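You operate a simulated robot arm through the tools that you are given. There is no shell and no other tool. Be economical: measure what you need, move in short steps, check, and stop when the job is done.

You are at the controls of a simulated two-armed robot. One attempt, no reset.

JOB
Take the spare roller from the shelf under the high cabinet and leave it on the middle shelf of the butyl store rack. Open the plinth drawer, put the big red block on the shelf under the high cabinet away in the inside of the plinth drawer and shut the drawer again. Put the cardboard pad on the middle shelf under the air panel away on the deck before the large panes. Take the grey tape roll and put it on the upper shelf of the filler bench. Put the 24 brass nozzle tip from the low shelf of the butyl store rack on top of the black rubber block there and the 20 brass nozzle tip on the black wheel there. The order is free. Set down upright: spare roller.

The check looks at the end state, three seconds after you hand in, the way a careful person would. Anything else that was tipped, shoved, dropped, spilled or broken makes it a failure.

ROBOT AND FRAMES
Two 7-joint arms with two-finger grippers on one trunk, on a base that drives. Base frame: it is fixed to the floor where the robot stands at the start and does not move with it; the origin is under the middle of the robot, x ahead of it, y to its left, z up. Readings come in mm, degrees, newtons and seconds.
The left shoulder is at the start at [60, 179, 1238], the right one opposite. With the tool pointing down near the work surface each hand reaches from about 100 to 320 mm from the robot's upright axis, wherever it stands, measured 20 degrees to its own side. Places, roughly: big red block (5x8x5 cm) [400, -100, 1000]; black rubber block (6x5x3 cm) [-800, 100, 600]; black wheel (5x5x2 cm) [-700, 300, 600]; brass nozzle tip [-750, 250, 500]; cardboard pad (11x6x2 cm) [500, 600, 1000]; deck before the large panes [-4200, -7300, 300]; grey tape roll (10x3x10 cm) [-800, 500, 600]; inside of the plinth drawer [-4700, -13700, 100]; middle shelf of the butyl store rack [-800, 100, 1000]; plinth drawer [-4600, -13700, 100]; spare roller (13x6x7 cm) [600, -100, 1000]; upper shelf of the filler bench [-1000, -3200, 500]. Payload 1.96 kg a hand.
Tool frame (each hand has its own): the origin (TCP) lies between the finger pads and is the grasp point; the fingertips stand 20 mm ahead of it; z points along the fingers, y is the line along which they close. The gripper opens to 72 mm. The gripper's body begins 38 mm behind the TCP.
Orientation is told as [roll, pitch, yaw] about the base's x, y, z axes, in that order, counted from this pose: with the fingers straight down and closing along the base's y, the tool's x points along the base's -x, its y along +y and its z along -z.

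CONTROLS
- The arms move only by the tool arm_command. It takes "left_moves", "right_moves" or both (then of equal length, played together; a hand with none holds still); each is one flat list of numbers, 7 for each row, row after row: the gripper command, from -1 (shut) to 1 (fully open), values between in proportion, then the shift along the tool's x, y, z in mm, then the turn, a rotation vector about the tool's x, y, z in degrees. In form: [fingers, dx, dy, dz, ax, ay, az, fingers, dx, dy, dz, ax, ay, az, ...]. A call has 1 to 10 rows; each row shifts and turns the commanded pose from where the row before left it, along the tool's axes as they then stand. Rows are played at 5 a second. More than 50 mm and 8.6 degrees between two rows, or a gripper value outside its range, and nothing of the call is played. Where a pose cannot be reached the arm comes as near as it can. A force on the tool above 40 N (or 10 N above the force at the start of the call, whichever is more), or a blocked arm, ends the call early, and 0.2 s more pass. Each finger travels about 153 mm/s and halts on what it meets, pressing with about 22 N; the grip force reading is that of the motor and also rises with nothing between the fingers. The clock runs only during rows and for 0.2 s after the last one: add rows that do not move to give the fingers time. It gives the time, the measured TCP pose, the force on the tool (base axes), the opening and the grip force at its end, in the units of the frame above (readings bear some noise), with the torque about the TCP (base axes, N m) and any sound that the robot's microphone picked up.
- Cameras (640 x 400 px; columns grow to the right, rows downward): "scene" is now at [-16.3, 35, 1765.4]; the picture's right is [0.63, -0.78, -0.00], its down [-0.72, -0.59, -0.36] and it looks along [0.28, 0.23, -0.93] (base axes); focal length 214 px, centre (320, 200). "left" rides on the left gripper at [71, -19, -82] in its tool frame; the picture's right is [0.26, 0.97, 0.00], its down [-0.67, 0.18, -0.72] and it looks along [-0.69, 0.19, 0.70] (tool axes); focal length 280 px, centre (320, 200). "right" rides on the right gripper at [71, 19, -82] in its tool frame; the picture's right is [-0.26, 0.97, 0.00], its down [-0.67, -0.18, -0.72] and it looks along [-0.69, -0.19, 0.70] (tool axes); focal length 280 px, centre (320, 200). There is no depth. A picture from a camera that has moved, and an enlarged one, comes with that camera's place and axes in the base frame and with its lens.
- grab_frame(camera): a new picture of that camera. No time passes.
- lift_body(by): slides the trunk up (or, below 0, down) by that many mm; the arms and the scene camera ride with it, the base frame stays. It gives what a move gives, with no picture.
- base_move(legs): drives the robot by 1 to 6 legs, each [ahead, left, turn to the left] in mm, mm and degrees, along the robot's own axes; the way and the turn of a leg run together, so that a leg with both is an arc; at most 1500 mm and 180 degrees a leg. The arms and the cameras ride along, it lands a little off, and it stops where it bumps. It gives what a move gives.
- aim_head(pan, tilt): turns the head with the scene camera to pan (to the left, within 86 degrees either way) and tilt (down, from -29 to 69), counted from straight ahead of the robot. It gives what a move gives.
- inspect(camera, box): a new picture of the part [left, top, right, bottom] of that camera's present view, enlarged. No time passes.
- close_job(): hands the job in; it is judged then, once.

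Go step by step. Nothing tells you exact positions but the pictures and the camera data: compare them with the known pose of the tool, close in by small moves and look again before you grip or let go. The budget is 207 turns and 194 pictures, counting those below and the enlarged ones. Unless the task says otherwise, let go and move clear before handing in, and close with one line.

The tools are called after "Request:" by a JSON object that holds its "name" and its "arguments". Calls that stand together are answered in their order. arm_command: Moves the arms, as the interface text tells. Its arguments: {"type":"object","properties":{"left_moves":{"type":"array"},"right_moves":{"type":"array"}},"required":[]} The other tools are called the same way: lift_body (by) slides the trunk up or down; base_move (legs) drives the base; aim_head (pan, tilt) turns the head that bears the scene camera; grab_frame (camera) takes a picture; inspect (camera, box) takes an enlarged picture of a part of a camera's view; close_job () hands the job in.

At the start:

```text
t: 0.0
left_eef_pos: [342.9, 376.7, 1211.3]
left_tool_rot: [-0.1, -0.1, -0.1]
left_ft_force: [-0.1, 0.5, 0.0]
left_wrist_torque: [-0.01, 0.0, 0.02]
left_width: 72.1
left_finger_force: 0.0
right_eef_pos: [276.0, 0.3, 1273.0]
right_tool_rot: [0.2, -0.1, 0.0]
right_ft_force: [0.6, 0.5, 1.1]
right_wrist_torque: [-0.03, 0.03, 0.01]
right_width: 72.1
right_finger_force: 0.1
trunk travel left (down, up): [-883.0, 107.0]
robot x, y, heading: [2.9, 1.3, 0.0]
head pan, tilt: [39.1, 68.8]
```

scene: 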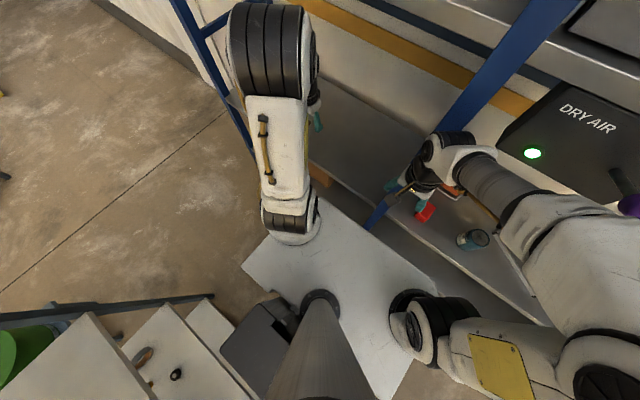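
right: 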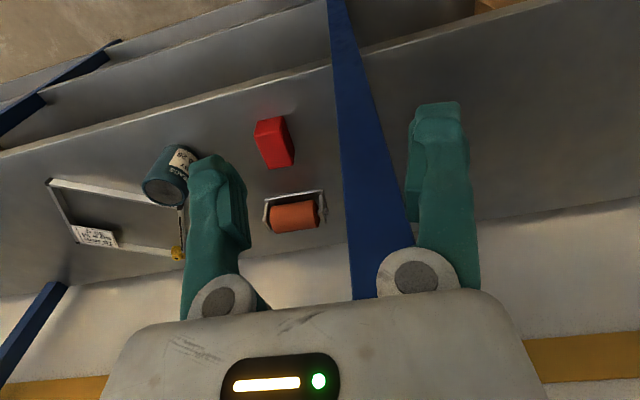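
left: 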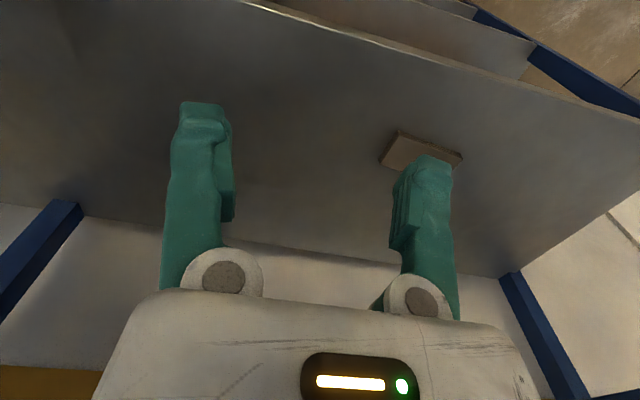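

The right wrist view shows the red block near [417,-113] and the roller near [576,-132], with a blue post standing at the shelf front around y≈0. I'll look around before I move.

Request:
{"name": "aim_head", "arguments": {"pan": 0, "tilt": 50}}

Request:
{"name": "grab_frame", "arguments": {"camera": "scene"}}

Request:
{"name": "inspect", "arguments": {"camera": "right", "box": [0, 60, 360, 285]}}

```text
t: 1.1
left_eef_pos: [342.9, 376.5, 1211.2]
left_tool_rot: [0.0, 0.0, 0.0]
left_ft_force: [-0.4, -0.6, -0.6]
left_wrist_torque: [0.02, 0.01, -0.01]
left_width: 71.9
left_finger_force: 0.0
right_eef_pos: [278.2, 0.2, 1271.7]
right_tool_rot: [0.2, -0.2, 0.0]
right_ft_force: [-0.1, 0.6, 0.7]
right_wrist_torque: [0.01, 0.0, -0.02]
right_width: 71.7
right_finger_force: 0.2
trunk travel left (down, up): [-883.0, 107.0]
robot x, y, heading: [0.1, 0.3, 0.0]
head pan, tilt: [0.0, 50.0]
```

```text
190 pictures are left
camera scene: at [17.2, -0.1, 1787.3], right [0.0, -1.0, 0.0], down [-0.77, 0.0, -0.64], along [0.64, 0.0, -0.77], focal length 214 px, centre (320, 200)
```

scene: 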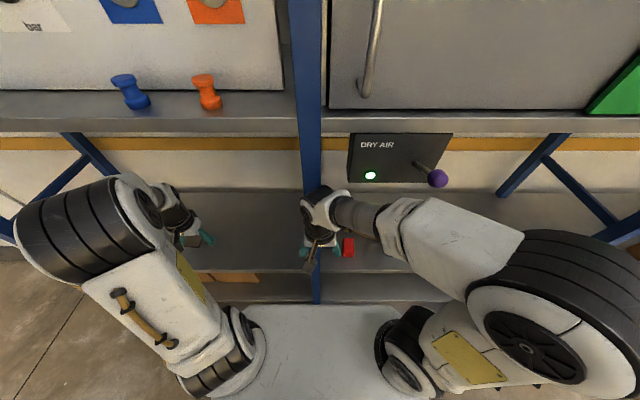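

```text
1.78 times, centred on (180, 172) of right
camera zoom: at [206.2, 18.5, 1353.2], right [0.26, 0.97, 0.0], down [0.67, -0.19, 0.72], along [0.69, -0.18, -0.7], focal length 498 px, centre (569, 249)
```

zoom: 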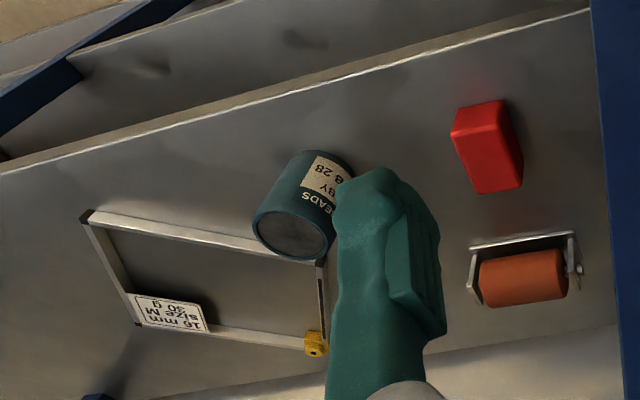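

The cabinet and the DRY AIR box overhang the shelf on the right, and the post stands between the bays. I'll check the overhead clearance and the floor clearance.

Request:
{"name": "aim_head", "arguments": {"pan": -15, "tilt": 20}}

Request:
{"name": "grab_frame", "arguments": {"camera": "scene"}}

Request:
{"name": "aim_head", "arguments": {"pan": 0, "tilt": 69}}

Request:
{"name": "grab_frame", "arguments": {"camera": "scene"}}

```text
t: 2.0
left_eef_pos: [342.3, 376.6, 1211.6]
left_tool_rot: [-0.1, 0.0, 0.0]
left_ft_force: [0.0, 0.2, -0.4]
left_wrist_torque: [-0.02, 0.03, 0.0]
left_width: 72.1
left_finger_force: 0.1
right_eef_pos: [277.0, 0.1, 1271.6]
right_tool_rot: [0.2, -0.1, 0.0]
right_ft_force: [-0.7, 0.7, -0.1]
right_wrist_torque: [-0.01, -0.01, 0.02]
right_width: 71.8
right_finger_force: 0.2
trunk travel left (down, up): [-883.0, 107.0]
robot x, y, heading: [1.2, -0.6, 0.2]
head pan, tilt: [-15.0, 20.0]
```

```text
188 pictures are left
camera scene: at [30.1, -24.2, 1832.8], right [-0.26, -0.97, 0.0], down [-0.33, 0.09, -0.94], along [0.91, -0.24, -0.34], focal length 214 px, centre (320, 200)
```

scene: 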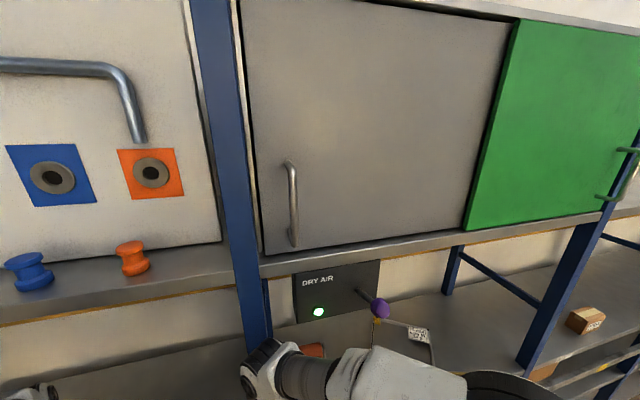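

```text
t: 3.2
left_eef_pos: [342.7, 377.2, 1211.2]
left_tool_rot: [0.0, 0.0, 0.0]
left_ft_force: [0.9, 0.3, -1.2]
left_wrist_torque: [0.01, -0.03, -0.03]
left_width: 72.0
left_finger_force: 0.1
right_eef_pos: [277.2, -0.0, 1271.6]
right_tool_rot: [0.2, -0.2, 0.0]
right_ft_force: [-0.9, -0.7, 0.9]
right_wrist_torque: [-0.01, -0.03, 0.04]
right_width: 71.8
right_finger_force: 0.0
trunk travel left (down, up): [-883.0, 107.0]
robot x, y, heading: [0.8, -1.1, 0.0]
head pan, tilt: [0.0, 68.8]
```

```text
187 pictures are left
camera scene: at [-3.8, -0.2, 1765.4], right [0.0, -1.0, 0.0], down [-0.93, 0.0, -0.36], along [0.36, 0.0, -0.93], focal length 214 px, centre (320, 200)
```

scene: 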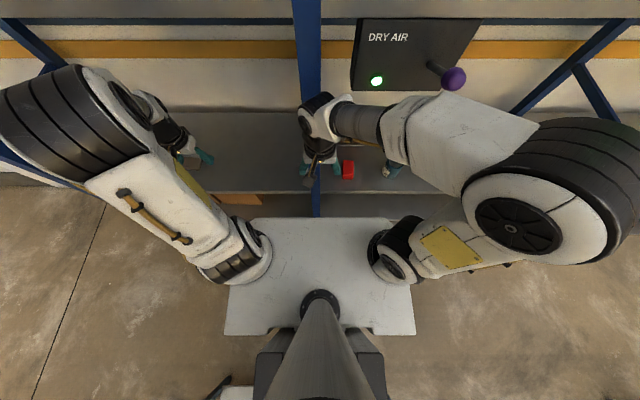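

Shelf front is at x≈331, post at y≈0, and the box underside is around z≈1470. I'll slide the right hand away from the post and in over the shelf.

Request:
{"name": "arm_command", "arguments": {"right_moves": [1, 0, -45, 0, 0, 0, 0, 1, 0, -45, 0, 0, 0, 0, 1, 0, -40, 0, 0, 0, 0, 1, -40, 0, 40, 0, 0, 0, 1, -40, 0, 40, 0, 0, 0]}}

Request:
{"name": "grab_frame", "arguments": {"camera": "right"}}

Request:
{"name": "grab_frame", "arguments": {"camera": "scene"}}

```text
refused: row 4 steps farther than a row can; nothing moved
```

```text
186 pictures are left
camera right: at [206.2, 18.5, 1353.2], right [0.26, 0.97, 0.0], down [0.67, -0.19, 0.72], along [0.69, -0.18, -0.7], focal length 280 px, centre (320, 200)
```

right: 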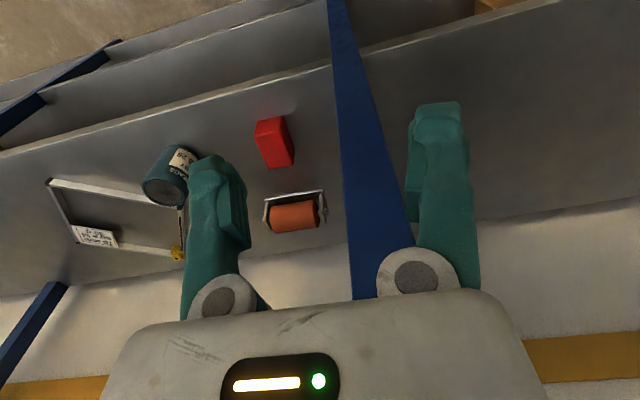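

```text
185 pictures are left
camera scene: at [-3.8, -0.2, 1765.4], right [0.0, -1.0, 0.0], down [-0.93, 0.0, -0.36], along [0.36, 0.0, -0.93], focal length 214 px, centre (320, 200)
```

scene: 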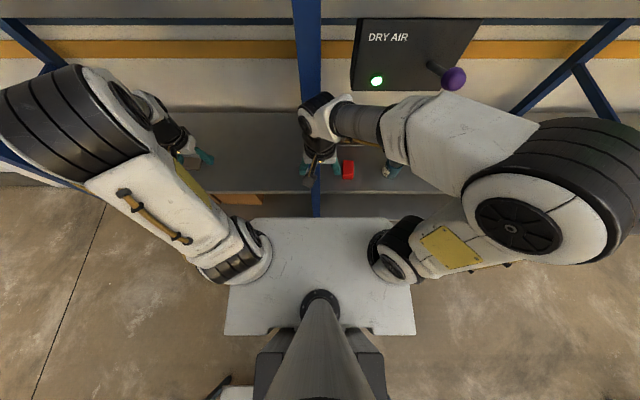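

The step limit is on combined distance, so I'll repeat this with shorter steps.

Request:
{"name": "arm_command", "arguments": {"right_moves": [1, 0, -45, 0, 0, 0, 0, 1, 0, -45, 0, 0, 0, 0, 1, 0, -40, 0, 0, 0, 0, 1, -35, 0, 35, 0, 0, 0, 1, -35, 0, 35, 0, 0, 0, 1, -30, 0, 10, 0, 0, 0]}}

Request:
{"name": "grab_frame", "arguments": {"camera": "right"}}

Request:
{"name": "grab_frame", "arguments": {"camera": "scene"}}

```text
t: 4.6
left_eef_pos: [326.1, 375.4, 1217.4]
left_tool_rot: [0.0, -0.7, 0.0]
left_ft_force: [-0.6, -0.2, 0.3]
left_wrist_torque: [-0.03, -0.01, -0.01]
left_width: 72.1
left_finger_force: 0.1
right_eef_pos: [362.1, -131.1, 1191.8]
right_tool_rot: [0.1, -0.9, 0.0]
right_ft_force: [-0.2, 1.1, 0.7]
right_wrist_torque: [0.02, 0.03, -0.01]
right_width: 72.0
right_finger_force: 0.0
right hand out of reach, approached as far as the arm can: row 3
trunk travel left (down, up): [-883.0, 107.0]
robot x, y, heading: [-0.4, 0.0, 0.0]
head pan, tilt: [0.0, 68.8]
```

```text
184 pictures are left
camera right: at [290.1, -112.0, 1272.5], right [0.26, 0.97, 0.01], down [0.66, -0.19, 0.72], along [0.7, -0.18, -0.69], focal length 280 px, centre (320, 200)
```

right: 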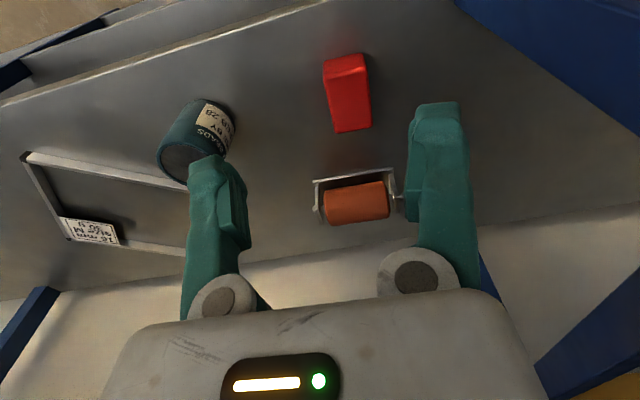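

```text
183 pictures are left
camera scene: at [-29.0, -1.2, 1765.0], right [0.0, -1.0, 0.0], down [-0.93, 0.0, -0.38], along [0.38, 0.0, -0.93], focal length 214 px, centre (320, 200)
```

scene: 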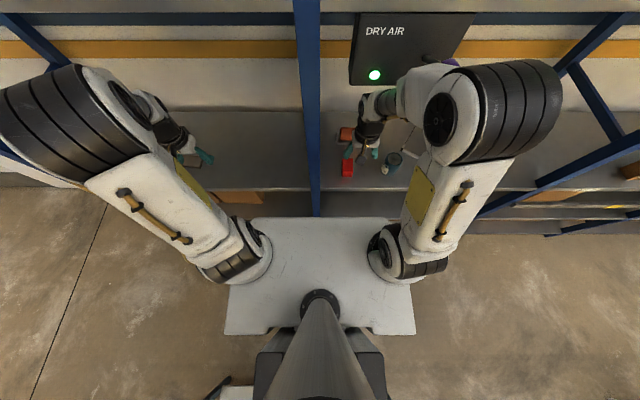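

The body seems to have rocked back a little, so I'll check whether the elbow is pressing on the DRY AIR lever.

Request:
{"name": "arm_command", "arguments": {"right_moves": [1, 0, 0, 0, 0, 0, 0]}}

Request:
{"name": "inspect", "arguments": {"camera": "scene", "box": [320, 0, 640, 200]}}

```text
t: 5.0
left_eef_pos: [325.4, 375.9, 1217.3]
left_tool_rot: [0.0, -0.9, 0.0]
left_ft_force: [-0.2, 0.5, -0.2]
left_wrist_torque: [0.03, -0.01, -0.01]
left_width: 72.1
left_finger_force: 0.1
right_eef_pos: [363.1, -129.8, 1191.5]
right_tool_rot: [0.1, -0.8, 0.0]
right_ft_force: [0.0, 0.6, -0.5]
right_wrist_torque: [0.05, -0.01, 0.0]
right_width: 72.3
right_finger_force: 0.1
trunk travel left (down, up): [-883.0, 107.0]
robot x, y, heading: [-3.0, -3.2, 0.1]
head pan, tilt: [0.0, 68.8]
```

```text
2.00 times, centred on (480, 100) of scene
camera zoom: at [-29.3, -1.5, 1764.8], right [0.0, -1.0, 0.0], down [-0.93, 0.0, -0.38], along [0.38, 0.0, -0.93], focal length 429 px, centre (0, 400)
```

zoom: 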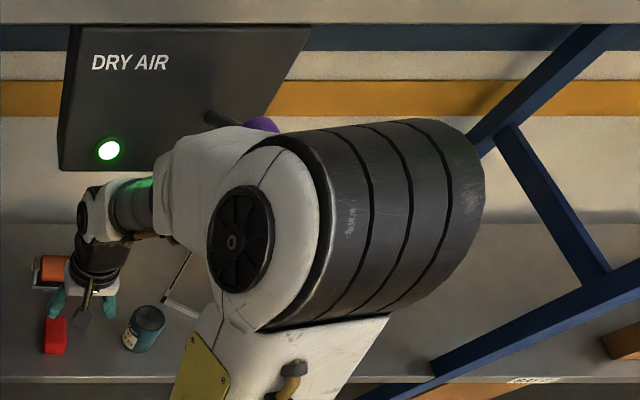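

The lean persists, so the elbow probably touches the box. I'll retrace out at once.

Request:
{"name": "arm_command", "arguments": {"right_moves": [1, 30, 0, -10, 0, 0, 0, 1, 35, 0, -35, 0, 0, 0, 1, 35, 0, -35, 0, 0, 0, 1, 30, 0, 0, 0, 0, 0]}}

Request:
{"name": "grab_frame", "arguments": {"camera": "scene"}}

```text
t: 6.0
left_eef_pos: [346.3, 377.9, 1210.9]
left_tool_rot: [0.0, 0.2, -0.1]
left_ft_force: [0.8, -0.4, -0.2]
left_wrist_torque: [-0.01, 0.03, 0.03]
left_width: 72.0
left_finger_force: 0.0
right_eef_pos: [283.8, -129.3, 1262.2]
right_tool_rot: [0.2, 0.1, 0.0]
right_ft_force: [-0.1, -0.7, -0.2]
right_wrist_torque: [0.0, 0.04, 0.03]
right_width: 72.1
right_finger_force: 0.1
right hand out of reach, approached as far as the arm can: row 3, 4
trunk travel left (down, up): [-883.0, 107.0]
robot x, y, heading: [-0.2, 0.7, 0.1]
head pan, tilt: [0.0, 68.8]
```

```text
181 pictures are left
camera scene: at [1.5, -0.5, 1765.5], right [0.0, -1.0, 0.0], down [-0.93, 0.0, -0.36], along [0.36, 0.0, -0.93], focal length 214 px, centre (320, 200)
```

scene: 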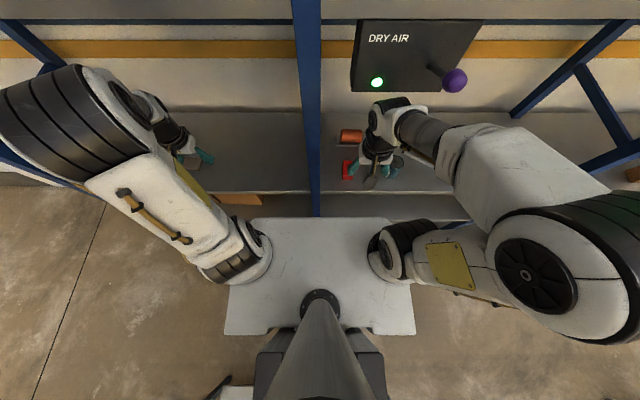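

The lean is gone and the lever looks unmoved, so the high elbow did hit the box. I'll work with the trunk lower from now on; first a close look at the roller and block.

Request:
{"name": "inspect", "arguments": {"camera": "right", "box": [240, 60, 480, 210]}}

Request:
{"name": "grab_frame", "arguments": {"camera": "right"}}

```text
2.67 times, centred on (360, 135) of right
camera zoom: at [212.6, -111.0, 1344.3], right [0.26, 0.97, 0.0], down [0.68, -0.19, 0.71], along [0.69, -0.19, -0.7], focal length 748 px, centre (213, 373)
```

zoom: 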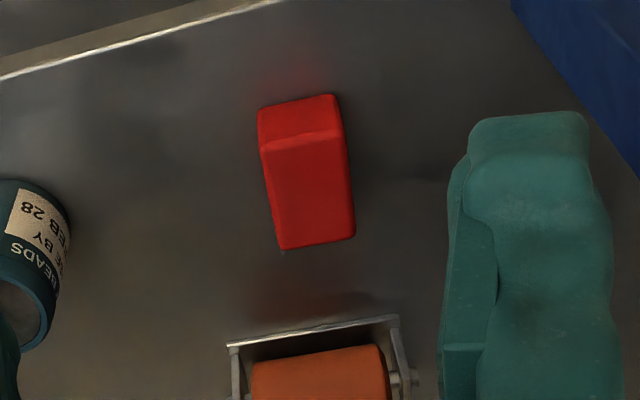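

```text
179 pictures are left
camera right: at [212.6, -111.0, 1344.3], right [0.26, 0.97, 0.0], down [0.68, -0.19, 0.71], along [0.69, -0.19, -0.7], focal length 280 px, centre (320, 200)
```

right: 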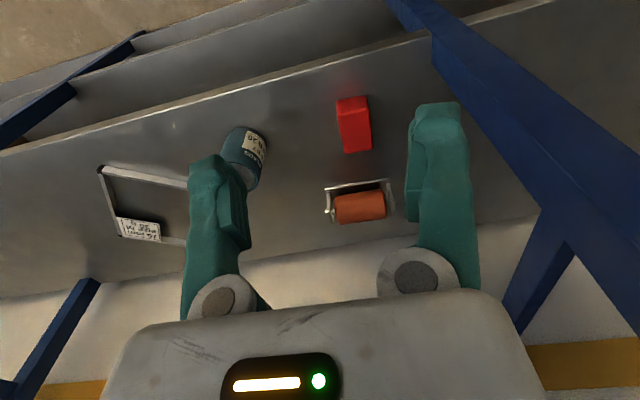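

The block lies with its long side along x, so it can be gripped across y. I'll lower the trunk and pitch the right tool forward by 45° to get under the box.

Request:
{"name": "lift_body", "arguments": {"by": -150}}

Request:
{"name": "arm_command", "arguments": {"right_moves": [1, 0, 0, 0, 0, -8, 0, 1, 0, 0, 0, 0, -8, 0, 1, 0, 0, 0, 0, -8, 0, 1, 0, 0, 0, 0, -8, 0, 1, 0, 0, 0, 0, -8, 0, 1, 0, 0, 0, 0, -5, 0, 1, 0, 0, 0, 0, 0, 0]}}

Request:
{"name": "grab_frame", "arguments": {"camera": "right"}}

Request:
{"name": "grab_frame", "arguments": {"camera": "scene"}}

```text
t: 7.7
left_eef_pos: [343.6, 377.3, 1061.8]
left_tool_rot: [-0.1, 0.0, 0.0]
left_ft_force: [1.2, 0.5, 0.4]
left_wrist_torque: [-0.01, -0.02, -0.01]
left_width: 72.0
left_finger_force: 0.1
right_eef_pos: [280.0, -128.5, 1113.2]
right_tool_rot: [0.2, -0.1, 0.0]
right_ft_force: [-0.5, 1.5, 0.3]
right_wrist_torque: [-0.01, 0.02, -0.01]
right_width: 72.2
right_finger_force: 0.0
trunk travel left (down, up): [-733.0, 257.0]
robot x, y, heading: [0.7, -0.1, 0.2]
head pan, tilt: [0.0, 68.8]
```

```text
t: 9.3
left_eef_pos: [342.0, 377.4, 1062.0]
left_tool_rot: [0.0, 0.1, 0.0]
left_ft_force: [0.3, 0.4, 0.0]
left_wrist_torque: [-0.01, 0.0, 0.0]
left_width: 72.2
left_finger_force: 0.0
right_eef_pos: [385.2, -93.5, 1134.3]
right_tool_rot: [0.2, -41.0, -0.1]
right_ft_force: [0.0, -0.9, -0.1]
right_wrist_torque: [0.01, -0.03, -0.03]
right_width: 71.9
right_finger_force: 0.1
right hand out of reach, approached as far as the arm can: row 1, 2, 3, 4, 5, 6
trunk travel left (down, up): [-733.0, 257.0]
robot x, y, heading: [1.2, -0.3, 0.2]
head pan, tilt: [0.0, 68.8]
```

```text
178 pictures are left
camera right: at [278.2, -75.0, 1150.2], right [0.2, 0.96, 0.17], down [0.04, -0.19, 0.98], along [0.98, -0.19, -0.07], focal length 280 px, centre (320, 200)
```

right: 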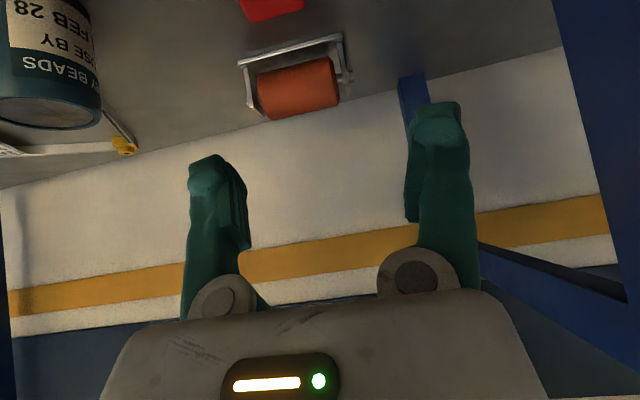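

```text
177 pictures are left
camera scene: at [-4.0, -0.5, 1615.4], right [0.0, -1.0, 0.0], down [-0.93, 0.0, -0.36], along [0.36, 0.0, -0.93], focal length 214 px, centre (320, 200)
```

scene: 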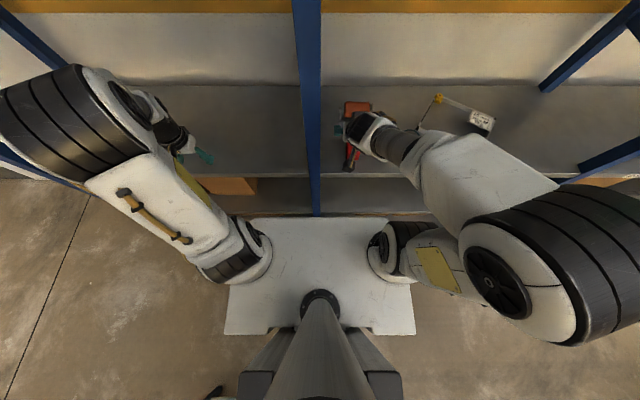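

The roller is a drum on ears over a flat bracket, centred near [600,-140,1010]. The pitched arm stays below the box; I'll reach further in while rising and watch for lean.

Request:
{"name": "arm_command", "arguments": {"right_moves": [1, -38, -13, 7, 0, 0, 0, 1, -38, -13, 7, 0, 0, 0, 1, -38, -13, 7, 0, 0, 0, 1, 0, 0, 0, 0, 0, 0]}}

Request:
{"name": "grab_frame", "arguments": {"camera": "scene"}}

```text
t: 10.3
left_eef_pos: [342.8, 377.3, 1061.7]
left_tool_rot: [0.1, 0.0, 0.0]
left_ft_force: [-0.2, -0.7, -0.6]
left_wrist_torque: [-0.04, -0.02, -0.01]
left_width: 71.8
left_finger_force: 0.0
right_eef_pos: [483.2, -130.6, 1194.2]
right_tool_rot: [0.2, -41.0, -0.1]
right_ft_force: [-0.5, 0.0, 1.1]
right_wrist_torque: [-0.01, -0.06, 0.0]
right_width: 72.2
right_finger_force: 0.1
trunk travel left (down, up): [-733.0, 257.0]
robot x, y, heading: [0.6, -3.0, 0.2]
head pan, tilt: [0.0, 68.8]
```

```text
176 pictures are left
camera scene: at [-4.5, -0.2, 1615.4], right [0.0, -1.0, 0.0], down [-0.93, 0.0, -0.36], along [0.36, 0.0, -0.93], focal length 214 px, centre (320, 200)
```

scene: 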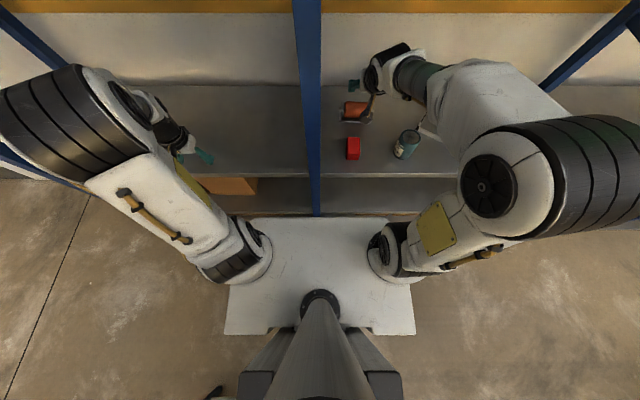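

That worked with no lean. Now I'll drop the trunk 60 mm further and roll the tool -90° so the fingers close across the roller drum.

Request:
{"name": "lift_body", "arguments": {"by": -60}}

Request:
{"name": "arm_command", "arguments": {"right_moves": [1, 0, 0, 0, 0, 0, -8.5, 1, 0, 0, 0, 0, 0, -8.5, 1, 0, 0, 0, 0, 0, -8.5, 1, 0, 0, 0, 0, 0, -8.5, 1, 0, 0, 0, 0, 0, -8.5, 1, 0, 0, 0, 0, 0, -8.5, 1, 0, 0, 0, 0, 0, -8.5, 1, 0, 0, 0, 0, 0, -8.5, 1, 0, 0, 0, 0, 0, -8.5, 1, 0, 0, 0, 0, 0, -8.5]}}

Request:
{"name": "grab_frame", "arguments": {"camera": "scene"}}

Request:
{"name": "grab_frame", "arguments": {"camera": "right"}}

```text
t: 11.3
left_eef_pos: [342.6, 376.9, 1002.7]
left_tool_rot: [-0.1, -0.1, 0.0]
left_ft_force: [0.4, 0.4, -0.3]
left_wrist_torque: [0.0, 0.0, 0.02]
left_width: 72.0
left_finger_force: 0.0
right_eef_pos: [483.7, -132.1, 1134.2]
right_tool_rot: [0.2, -41.0, -0.2]
right_ft_force: [0.2, -0.2, 0.7]
right_wrist_torque: [-0.02, 0.02, 0.01]
right_width: 72.0
right_finger_force: 0.0
trunk travel left (down, up): [-673.0, 317.0]
robot x, y, heading: [1.5, -0.2, 0.2]
head pan, tilt: [0.0, 68.8]
```

```text
t: 13.5
left_eef_pos: [343.7, 378.1, 1000.8]
left_tool_rot: [0.0, 0.0, 0.1]
left_ft_force: [-0.6, 1.0, 0.4]
left_wrist_torque: [-0.05, -0.01, 0.02]
left_width: 72.0
left_finger_force: 0.0
right_eef_pos: [484.5, -130.8, 1134.0]
right_tool_rot: [-40.9, -3.3, 86.3]
right_ft_force: [-1.3, 0.2, -0.3]
right_wrist_torque: [-0.03, 0.0, -0.02]
right_width: 72.1
right_finger_force: 0.0
trunk travel left (down, up): [-673.0, 317.0]
robot x, y, heading: [0.7, 1.2, -0.3]
head pan, tilt: [0.0, 68.8]
```

```text
175 pictures are left
camera scene: at [-3.8, -0.2, 1555.4], right [0.0, -1.0, 0.0], down [-0.93, 0.0, -0.36], along [0.36, 0.0, -0.93], focal length 214 px, centre (320, 200)
```

scene: 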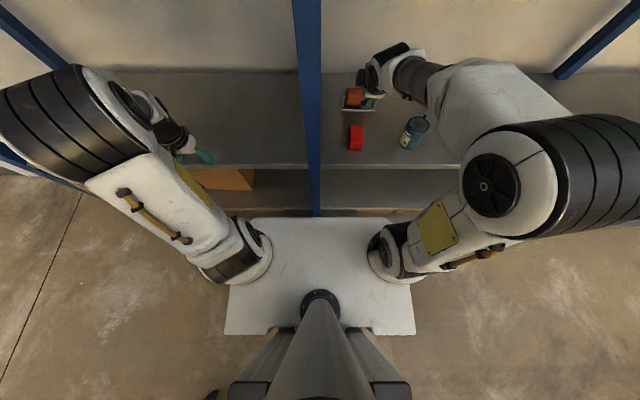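

```text
174 pictures are left
camera right: at [411.6, -200.3, 1179.5], right [-0.71, 0.34, -0.62], down [-0.29, 0.65, 0.7], along [0.64, 0.67, -0.36], focal length 280 px, centre (320, 200)
```

right: 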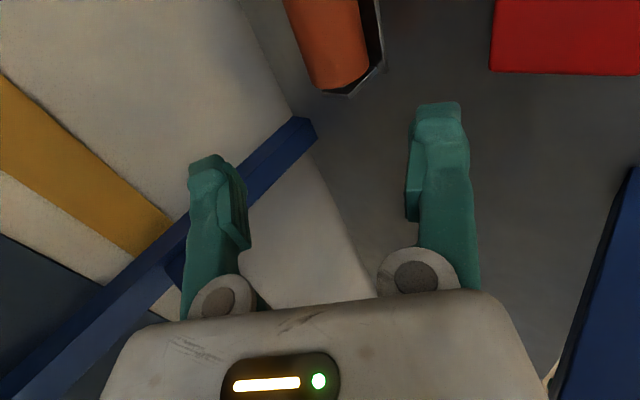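

The hand is over the shelf just before the roller. I'll zoom the scene camera in on the roller to fix its shape and centre.

Request:
{"name": "inspect", "arguments": {"camera": "scene", "box": [320, 40, 440, 165]}}

Request:
{"name": "arm_command", "arguments": {"right_moves": [1, 40, 0, -12, 0, 0, 0, 1, 40, 0, -12, 0, 0, 0, 1, 40, 0, -12, 0, 0, -4.5, 1, 0, 0, 0, 0, 0, 0]}}

Request:
{"name": "grab_frame", "arguments": {"camera": "right"}}

```text
3.20 times, centred on (380, 102) of scene
camera zoom: at [-3.8, -0.2, 1555.4], right [0.0, -1.0, 0.0], down [-0.93, 0.0, -0.36], along [0.36, 0.0, -0.93], focal length 686 px, centre (128, 512)
```

zoom: 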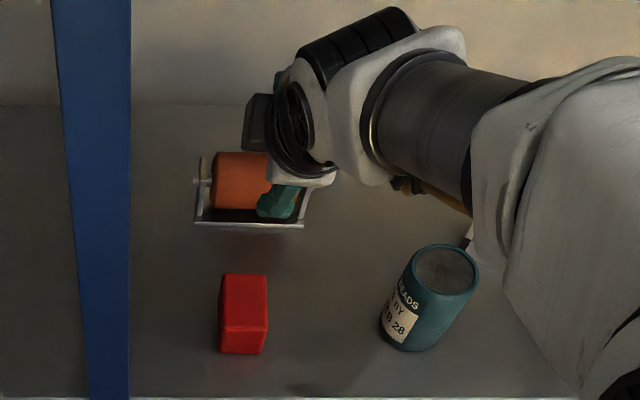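

```text
t: 14.5
left_eef_pos: [343.6, 377.4, 1001.8]
left_tool_rot: [0.0, 0.0, 0.0]
left_ft_force: [0.3, -0.2, -0.1]
left_wrist_torque: [-0.04, -0.01, -0.05]
left_width: 72.0
left_finger_force: 0.0
right_eef_pos: [454.6, -251.2, 1154.2]
right_tool_rot: [-41.0, -0.5, 89.5]
right_ft_force: [0.2, -0.2, -0.1]
right_wrist_torque: [0.0, -0.02, -0.02]
right_width: 71.9
right_finger_force: 0.0
trunk travel left (down, up): [-673.0, 317.0]
robot x, y, heading: [3.5, 2.5, -0.3]
head pan, tilt: [0.0, 68.8]
```

```text
172 pictures are left
camera right: at [386.2, -321.8, 1204.0], right [-0.73, 0.27, -0.63], down [-0.33, 0.67, 0.67], along [0.6, 0.69, -0.4], focal length 280 px, centre (320, 200)
```

right: 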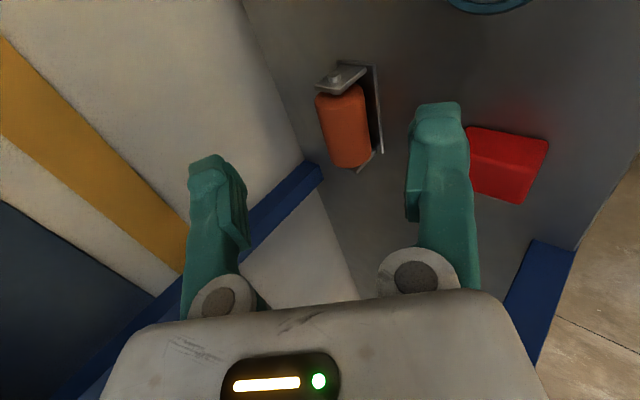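

This is a useful view of the bracket. I'll zoom in to tell which way its plate faces.

Request:
{"name": "inspect", "arguments": {"camera": "right", "box": [290, 45, 410, 185]}}

```text
2.86 times, centred on (350, 115) of right
camera zoom: at [386.2, -321.8, 1204.0], right [-0.73, 0.27, -0.63], down [-0.33, 0.67, 0.67], along [0.6, 0.69, -0.4], focal length 801 px, centre (234, 443)
```

zoom: 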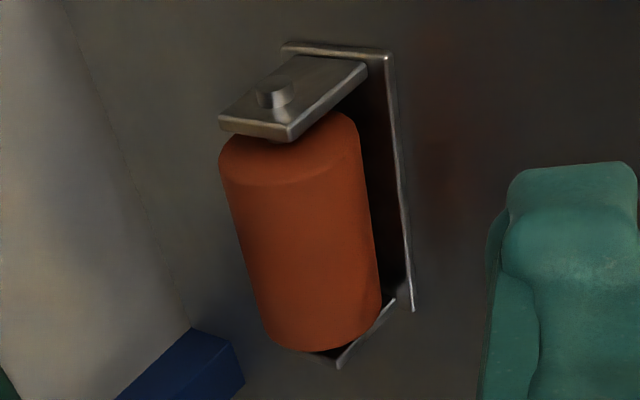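

The bracket stands upright on its plate, centred near [587,-143] with the shelf at z≈962 and the drum axle at z≈1008. I'll move above it and steepen the pitch to about -20°.

Request:
{"name": "arm_command", "arguments": {"right_moves": [1, -27, -15.6, 20, 0, 0, 0, 1, -27, -15.6, 20, 0, 0, 0, 1, -27, -15.6, 20, 0, 0, 0, 1, -27, -15.6, 20, 0, 0, 0, 1, 0, 0, 0, -7, 0, 0, 1, 0, 0, 0, -7, 0, 0, 1, 0, 0, 0, -7, 0, 0, 1, 0, 0, 0, 0, 0, 0]}}

Request:
{"name": "grab_frame", "arguments": {"camera": "right"}}

Request:
{"name": "grab_frame", "arguments": {"camera": "scene"}}

```text
t: 16.3
left_eef_pos: [341.0, 377.4, 1001.1]
left_tool_rot: [0.1, 0.1, 0.0]
left_ft_force: [0.2, -0.2, 0.7]
left_wrist_torque: [-0.02, 0.01, -0.01]
left_width: 72.0
left_finger_force: 0.1
right_eef_pos: [553.8, -143.5, 1135.8]
right_tool_rot: [-20.1, -0.5, 89.7]
right_ft_force: [0.2, 0.0, 0.3]
right_wrist_torque: [0.0, -0.03, 0.02]
right_width: 72.0
right_finger_force: 0.2
trunk travel left (down, up): [-673.0, 317.0]
robot x, y, heading: [0.9, 1.3, 0.0]
head pan, tilt: [0.0, 68.8]
```

```text
170 pictures are left
camera right: at [507.0, -214.8, 1204.7], right [-0.91, 0.27, -0.33], down [-0.07, 0.67, 0.74], along [0.42, 0.69, -0.59], focal length 280 px, centre (320, 200)
```

right: 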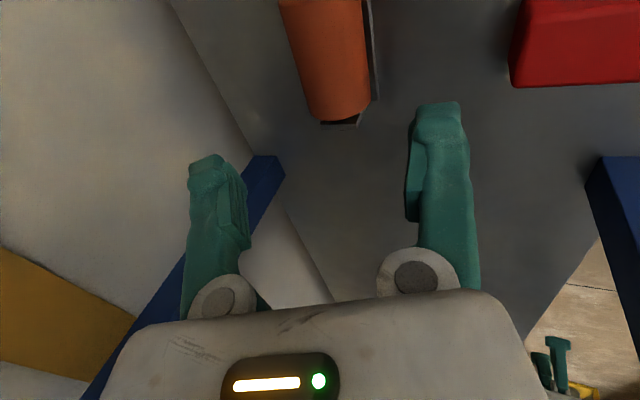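

```text
169 pictures are left
camera scene: at [-4.6, -0.4, 1555.4], right [0.0, -1.0, 0.0], down [-0.93, 0.0, -0.36], along [0.36, 0.0, -0.93], focal length 214 px, centre (320, 200)
```

scene: 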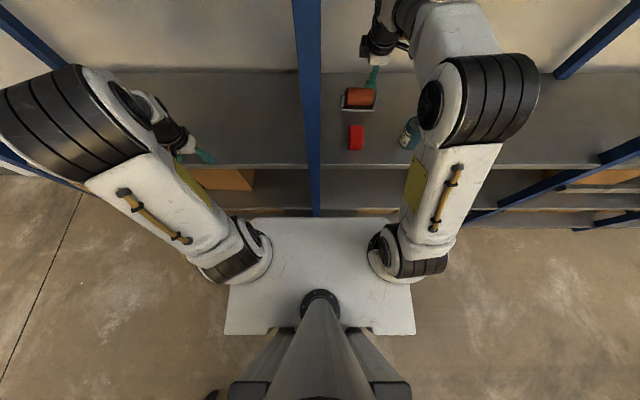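

Reachable, and there's no lean. I'll line up on the drum axis and descend part of the way, then look.

Request:
{"name": "arm_command", "arguments": {"right_moves": [1, 0, 8.8, 0, 0, 0, 0, 1, 0, 0, 30, 0, 0, 0, 1, 0, 0, 30, 0, 0, 0, 1, 0, 0, 20, 0, 0, 0, 1, 0, 0, 0, 0, 0, 0]}}

Request:
{"name": "grab_frame", "arguments": {"camera": "right"}}

Request:
{"name": "inspect", "arguments": {"camera": "scene", "box": [320, 40, 440, 165]}}

```text
t: 17.5
left_eef_pos: [342.3, 377.1, 1001.2]
left_tool_rot: [-0.1, 0.0, 0.0]
left_ft_force: [-0.1, 0.0, -0.5]
left_wrist_torque: [0.02, 0.0, 0.02]
left_width: 72.1
left_finger_force: 0.1
right_eef_pos: [571.4, -142.8, 1058.9]
right_tool_rot: [-20.0, -0.5, 89.5]
right_ft_force: [-0.4, -0.8, -0.4]
right_wrist_torque: [0.01, 0.02, -0.02]
right_width: 71.9
right_finger_force: 0.1
trunk travel left (down, up): [-673.0, 317.0]
robot x, y, heading: [2.3, -0.8, 0.1]
head pan, tilt: [0.0, 68.8]
```

```text
168 pictures are left
camera right: at [524.4, -213.8, 1127.9], right [-0.91, 0.27, -0.33], down [-0.07, 0.67, 0.74], along [0.42, 0.69, -0.59], focal length 280 px, centre (320, 200)
```

right: 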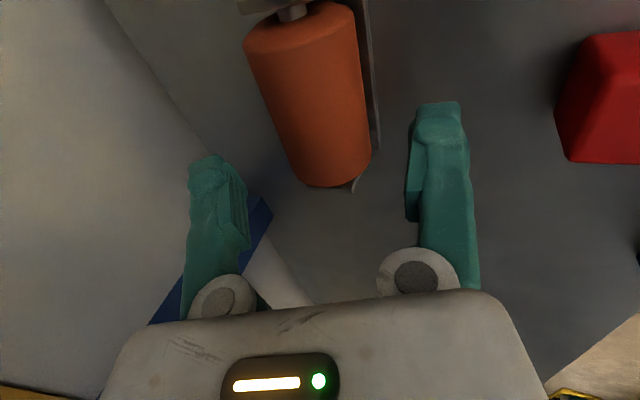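

```text
3.20 times, centred on (380, 102) of scene
camera zoom: at [-4.0, -0.2, 1555.4], right [0.0, -1.0, 0.0], down [-0.93, 0.0, -0.36], along [0.36, 0.0, -0.93], focal length 686 px, centre (128, 512)
```

zoom: 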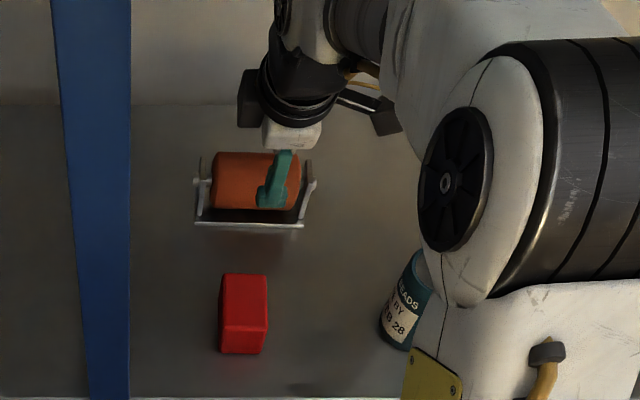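

The drum end triangulates to x≈589, z≈1010, which matches. I'll shift 8 mm left to centre, descend the last 46 mm and grip.

Request:
{"name": "arm_command", "arguments": {"right_moves": [1, -8, 0, 16, 0, 0, 0, 1, 0, 0, 15, 0, 0, 0, 1, 0, 0, 15, 0, 0, 0, -1, 0, 0, 0, 0, 0, 0, -1, 0, 0, 0, 0, 0, 0, -1, 0, 0, 0, 0, 0, 0]}}

Request:
{"name": "grab_frame", "arguments": {"camera": "right"}}

```text
t: 18.9
left_eef_pos: [343.3, 377.3, 1002.7]
left_tool_rot: [0.0, 0.0, 0.1]
left_ft_force: [-1.2, -0.6, 0.1]
left_wrist_torque: [0.02, -0.01, 0.03]
left_width: 72.2
left_finger_force: 0.1
right_eef_pos: [588.3, -133.8, 1014.6]
right_tool_rot: [-20.2, -0.5, 89.6]
right_ft_force: [5.9, -2.5, 11.8]
right_wrist_torque: [0.08, -0.06, -0.04]
right_width: 49.4
right_finger_force: 22.1
trunk travel left (down, up): [-673.0, 317.0]
robot x, y, heading: [3.9, 1.7, 0.2]
head pan, tilt: [0.0, 68.8]
```

```text
166 pictures are left
camera right: at [541.2, -206.2, 1084.5], right [-0.9, 0.27, -0.33], down [-0.07, 0.67, 0.74], along [0.42, 0.69, -0.59], focal length 280 px, centre (320, 200)
```

right: 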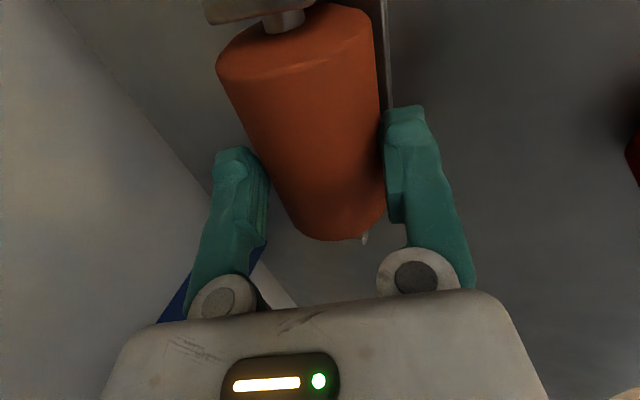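

Gripped at 49 mm. I'll lift 80 mm straight up and check.

Request:
{"name": "arm_command", "arguments": {"right_moves": [-1, 0, -6.8, -18.8, 0, 0, 0, -1, 0, -10.3, -28.2, 0, 0, 0, -1, 0, -10.3, -28.2, 0, 0, 0, -1, 0, 0, 0, 0, 0, 0]}}

Request:
{"name": "grab_frame", "arguments": {"camera": "right"}}

Request:
{"name": "inspect", "arguments": {"camera": "scene", "box": [320, 0, 520, 165]}}

```text
t: 19.9
left_eef_pos: [342.9, 377.0, 1001.5]
left_tool_rot: [0.1, 0.0, 0.0]
left_ft_force: [0.4, -0.5, 0.9]
left_wrist_torque: [-0.03, 0.01, 0.0]
left_width: 72.0
left_finger_force: 0.0
right_eef_pos: [587.7, -136.1, 1094.4]
right_tool_rot: [-20.0, -0.5, 89.6]
right_ft_force: [0.2, -0.7, -0.5]
right_wrist_torque: [0.0, 0.01, 0.0]
right_width: 0.0
right_finger_force: 22.1
trunk travel left (down, up): [-673.0, 317.0]
robot x, y, heading: [-0.3, 0.3, 0.1]
head pan, tilt: [0.0, 68.8]
```

```text
165 pictures are left
camera right: at [541.5, -208.3, 1164.6], right [-0.91, 0.27, -0.33], down [-0.07, 0.67, 0.74], along [0.42, 0.69, -0.59], focal length 280 px, centre (320, 200)
```

right: 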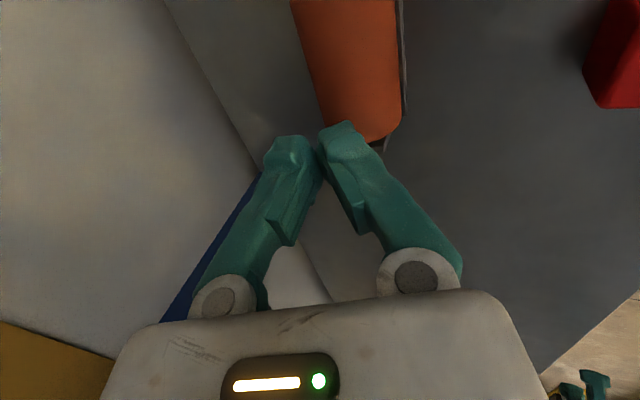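

```text
2.42 times, centred on (420, 82) of scene
camera zoom: at [-3.3, -0.3, 1555.3], right [0.0, -1.0, 0.0], down [-0.93, 0.0, -0.36], along [0.36, 0.0, -0.93], focal length 520 px, centre (78, 485)
```

zoom: 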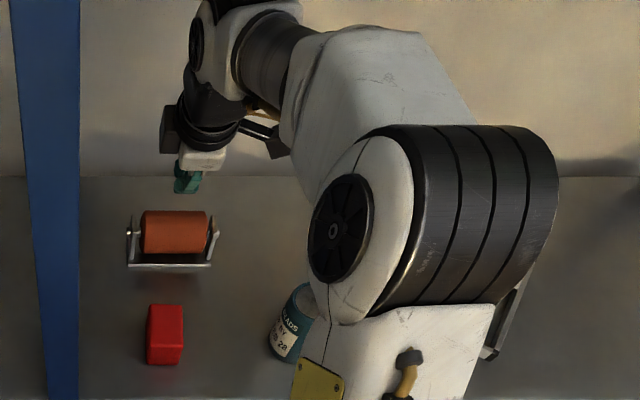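

The grip slipped off because the pads held near their tips, so the axle must be lower (z≈1001). The roller still stands in place. I'll reopen, steepen to -10° and go about 11 mm deeper.

Request:
{"name": "arm_command", "arguments": {"right_moves": [0.85, 0, 0, 0, -5, 0, 0, 0.85, 0, 0, 0, -5, 0, 0, 0.85, -2, 13.4, 0, 0, 0, 0, 0.85, 0, 0, 35, 0, 0, 0, 0.85, 0, 0, 30, 0, 0, 0, 0.85, 0, 0, 12, 0, 0, 0, 0.85, 0, 0, 12, 0, 0, 0, 0.85, 0, 0, 0, 0, 0, 0]}}

Request:
{"name": "grab_frame", "arguments": {"camera": "right"}}

Request:
{"name": "inspect", "arguments": {"camera": "scene", "box": [320, 0, 520, 165]}}

```text
t: 21.7
left_eef_pos: [342.1, 377.0, 1002.2]
left_tool_rot: [0.0, 0.1, 0.0]
left_ft_force: [0.0, -0.5, 0.3]
left_wrist_torque: [0.01, -0.04, 0.02]
left_width: 71.9
left_finger_force: 0.1
right_eef_pos: [601.2, -134.3, 1006.0]
right_tool_rot: [-17.6, -0.5, 89.6]
right_ft_force: [0.1, 0.3, -1.2]
right_wrist_torque: [0.01, -0.03, 0.01]
right_width: 66.5
right_finger_force: 0.1
right hand out of reach, approached as far as the arm can: row 2
trunk travel left (down, up): [-673.0, 317.0]
robot x, y, heading: [2.8, -2.7, -0.0]
head pan, tilt: [0.0, 68.8]
```

```text
163 pictures are left
camera right: at [557.6, -204.8, 1077.6], right [-0.92, 0.27, -0.29], down [-0.04, 0.67, 0.74], along [0.39, 0.69, -0.6], focal length 280 px, centre (320, 200)
```

right: 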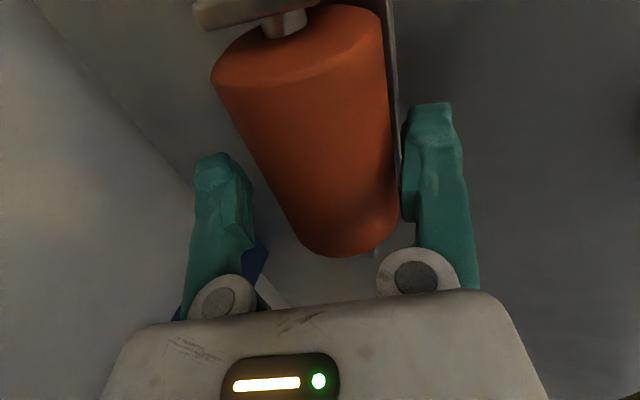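

```text
2.42 times, centred on (420, 82) of scene
camera zoom: at [-4.4, -0.2, 1555.4], right [0.0, -1.0, 0.0], down [-0.93, 0.0, -0.36], along [0.36, 0.0, -0.93], focal length 520 px, centre (78, 485)
```

zoom: 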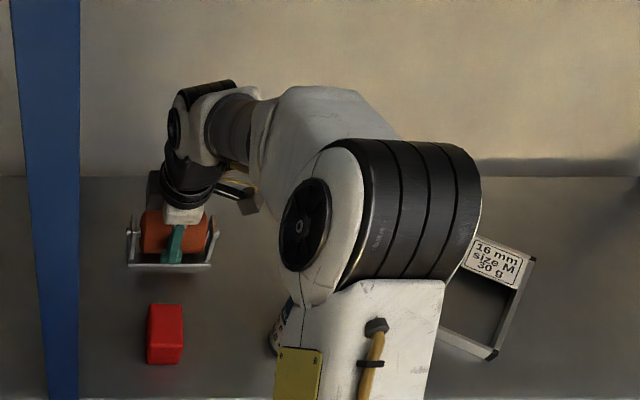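

Pitch stopped at -17.6° and the hand sits 11 mm too far forward. I'll shift it back, a touch deeper, then grip and do a small test lift.

Request:
{"name": "arm_command", "arguments": {"right_moves": [0.85, 0, 10, 1, 0, 0, 0, 0.85, 0, 0, 2, 0, 0, 0, -1, 0, 0, 0, 0, 0, 0, -1, 0, 0, 0, 0, 0, 0, -1, 0, 0, 0, 0, 0, 0]}}

Request:
{"name": "grab_frame", "arguments": {"camera": "right"}}

```text
t: 22.9
left_eef_pos: [342.0, 378.1, 1001.4]
left_tool_rot: [0.0, -0.1, 0.0]
left_ft_force: [0.4, 0.1, 0.3]
left_wrist_torque: [0.0, 0.01, -0.01]
left_width: 72.0
left_finger_force: 0.1
right_eef_pos: [593.8, -132.1, 999.0]
right_tool_rot: [-17.6, -0.6, 89.5]
right_ft_force: [3.9, -0.3, 8.2]
right_wrist_torque: [-0.03, 0.12, 0.08]
right_width: 55.0
right_finger_force: 21.8
trunk travel left (down, up): [-673.0, 317.0]
robot x, y, heading: [0.8, -6.2, 0.1]
head pan, tilt: [0.0, 68.8]
```

```text
161 pictures are left
camera right: at [549.3, -204.9, 1071.0], right [-0.92, 0.27, -0.29], down [-0.04, 0.67, 0.74], along [0.39, 0.69, -0.6], focal length 280 px, centre (320, 200)
```

right: 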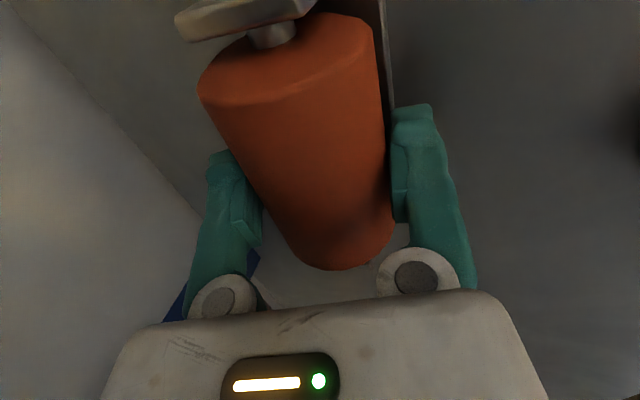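

The width now reads 55, so the drum is bigger and lower than I took it to be: axle near [604, ·, 985], shelf near z 942. I'll reopen, go forward and about 13 mm deeper, and regrip.

Request:
{"name": "arm_command", "arguments": {"right_moves": [1, 0, 0, 0, 0, 0, 0, 1, 0, -5, 3, 0, 0, 0, 1, 0, 0, 6, 0, 0, 0, 1, 0, 0, 6, 0, 0, 0, 1, 0, 0, 0, 0, 0, 0, -1, 0, 0, 0, 0, 0, 0, -1, 0, 0, 0, 0, 0, 0, -1, 0, 0, 0, 0, 0, 0]}}

Request:
{"name": "grab_frame", "arguments": {"camera": "right"}}

```text
t: 24.7
left_eef_pos: [342.4, 377.2, 1002.0]
left_tool_rot: [0.0, 0.1, 0.0]
left_ft_force: [0.2, -0.5, 0.0]
left_wrist_torque: [-0.02, -0.01, 0.0]
left_width: 72.0
left_finger_force: 0.1
right_eef_pos: [601.3, -132.0, 986.4]
right_tool_rot: [-17.6, -0.4, 89.8]
right_ft_force: [-1.0, -0.9, -1.4]
right_wrist_torque: [-0.12, -0.06, -0.01]
right_width: 58.6
right_finger_force: 22.3
trunk travel left (down, up): [-673.0, 317.0]
robot x, y, heading: [3.2, -2.5, -0.1]
head pan, tilt: [0.0, 68.8]
```

```text
160 pictures are left
camera right: at [558.5, -204.2, 1057.9], right [-0.92, 0.27, -0.29], down [-0.04, 0.67, 0.74], along [0.39, 0.69, -0.6], focal length 280 px, centre (320, 200)
```

right: 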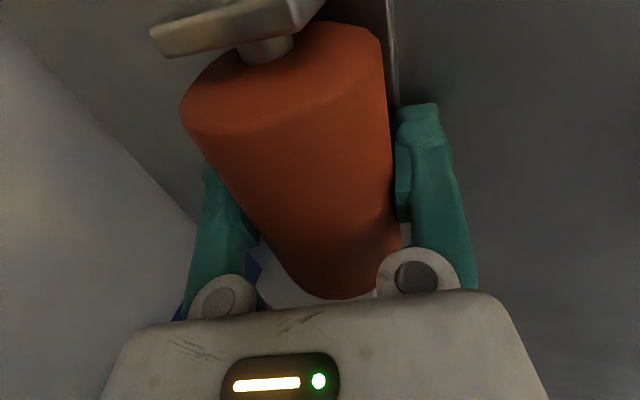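

Width is 58.6 with no residual force, so it's a full-diameter grip. I'll do the test lift.

Request:
{"name": "arm_command", "arguments": {"right_moves": [-1, 0, -4.5, -14.3, 0, 0, 0, -1, 0, -6, -19, 0, 0, 0, -1, 0, -9, -28.6, 0, 0, 0, -1, 0, -9, -28.6, 0, 0, 0, -1, 0, 0, 0, 0, 0, 0]}}

Request:
{"name": "inspect", "arguments": {"camera": "scene", "box": [320, 0, 520, 165]}}

```text
t: 25.9
left_eef_pos: [343.2, 376.7, 1001.7]
left_tool_rot: [0.0, 0.3, -0.1]
left_ft_force: [0.0, -0.7, 0.4]
left_wrist_torque: [0.0, -0.01, 0.01]
left_width: 71.9
left_finger_force: 0.1
right_eef_pos: [602.4, -131.2, 1081.6]
right_tool_rot: [-17.6, -0.5, 89.6]
right_ft_force: [0.4, 0.4, -2.7]
right_wrist_torque: [0.02, 0.01, 0.01]
right_width: 58.3
right_finger_force: 22.4
trunk travel left (down, up): [-673.0, 317.0]
robot x, y, heading: [-0.5, 1.6, -0.1]
head pan, tilt: [0.0, 68.8]
```

```text
2.42 times, centred on (420, 82) of scene
camera zoom: at [-2.7, -0.5, 1555.3], right [0.0, -1.0, 0.0], down [-0.93, 0.0, -0.36], along [0.36, 0.0, -0.93], focal length 520 px, centre (78, 485)
```

zoom: 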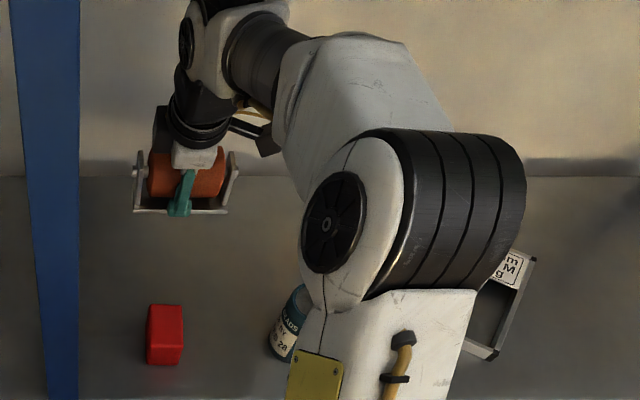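

The roller is held upright at about 3 N. Before backing out I'll look at what stands behind the robot.

Request:
{"name": "aim_head", "arguments": {"pan": 86, "tilt": 45}}

Request:
{"name": "grab_frame", "arguments": {"camera": "scene"}}

Request:
{"name": "aim_head", "arguments": {"pan": -86, "tilt": 45}}

Request:
{"name": "grab_frame", "arguments": {"camera": "scene"}}

```text
t: 27.5
left_eef_pos: [342.7, 376.1, 1002.3]
left_tool_rot: [-0.1, 0.1, 0.0]
left_ft_force: [0.4, 0.1, 0.0]
left_wrist_torque: [-0.01, 0.0, 0.02]
left_width: 72.2
left_finger_force: 0.1
right_eef_pos: [602.7, -130.5, 1081.2]
right_tool_rot: [-17.4, -0.5, 89.6]
right_ft_force: [-0.2, -0.1, -3.8]
right_wrist_torque: [0.05, 0.01, 0.02]
right_width: 58.3
right_finger_force: 22.3
trunk travel left (down, up): [-673.0, 317.0]
robot x, y, heading: [1.1, -1.2, 0.0]
head pan, tilt: [85.9, 45.0]
```

```text
158 pictures are left
camera scene: at [-53.3, 80.7, 1584.2], right [1.0, -0.07, 0.0], down [-0.05, -0.71, -0.71], along [0.05, 0.71, -0.71], focal length 214 px, centre (320, 200)
```

scene: 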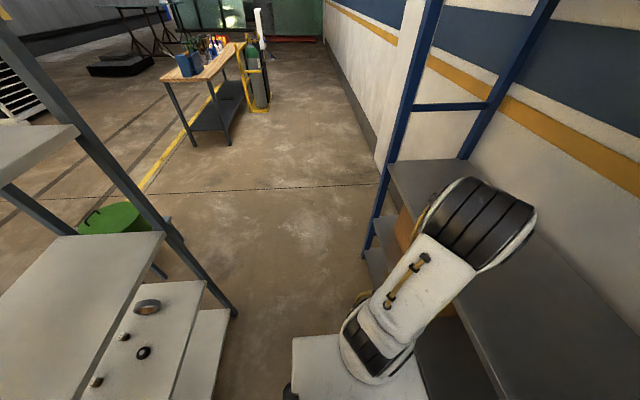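

```text
t: 30.1
left_eef_pos: [342.7, 377.9, 1001.5]
left_tool_rot: [0.1, -0.1, 0.0]
left_ft_force: [0.3, -0.2, -0.3]
left_wrist_torque: [-0.01, 0.02, -0.01]
left_width: 71.7
left_finger_force: 0.0
right_eef_pos: [601.5, -131.3, 1082.4]
right_tool_rot: [-17.5, -0.6, 89.6]
right_ft_force: [0.8, -0.4, -3.9]
right_wrist_torque: [-0.01, 0.04, -0.01]
right_width: 58.2
right_finger_force: 22.0
trunk travel left (down, up): [-673.0, 317.0]
robot x, y, heading: [-2.0, 1.5, -0.3]
head pan, tilt: [-85.9, 45.0]
```

```text
157 pictures are left
camera scene: at [-53.3, -81.5, 1584.2], right [-1.0, -0.07, 0.0], down [-0.05, 0.71, -0.71], along [0.05, -0.71, -0.71], focal length 214 px, centre (320, 200)
```

scene: 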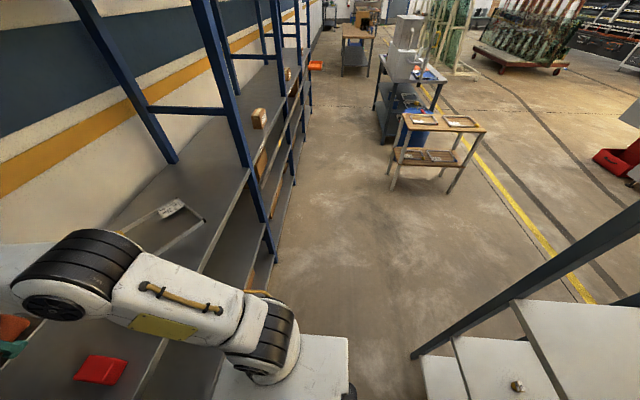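

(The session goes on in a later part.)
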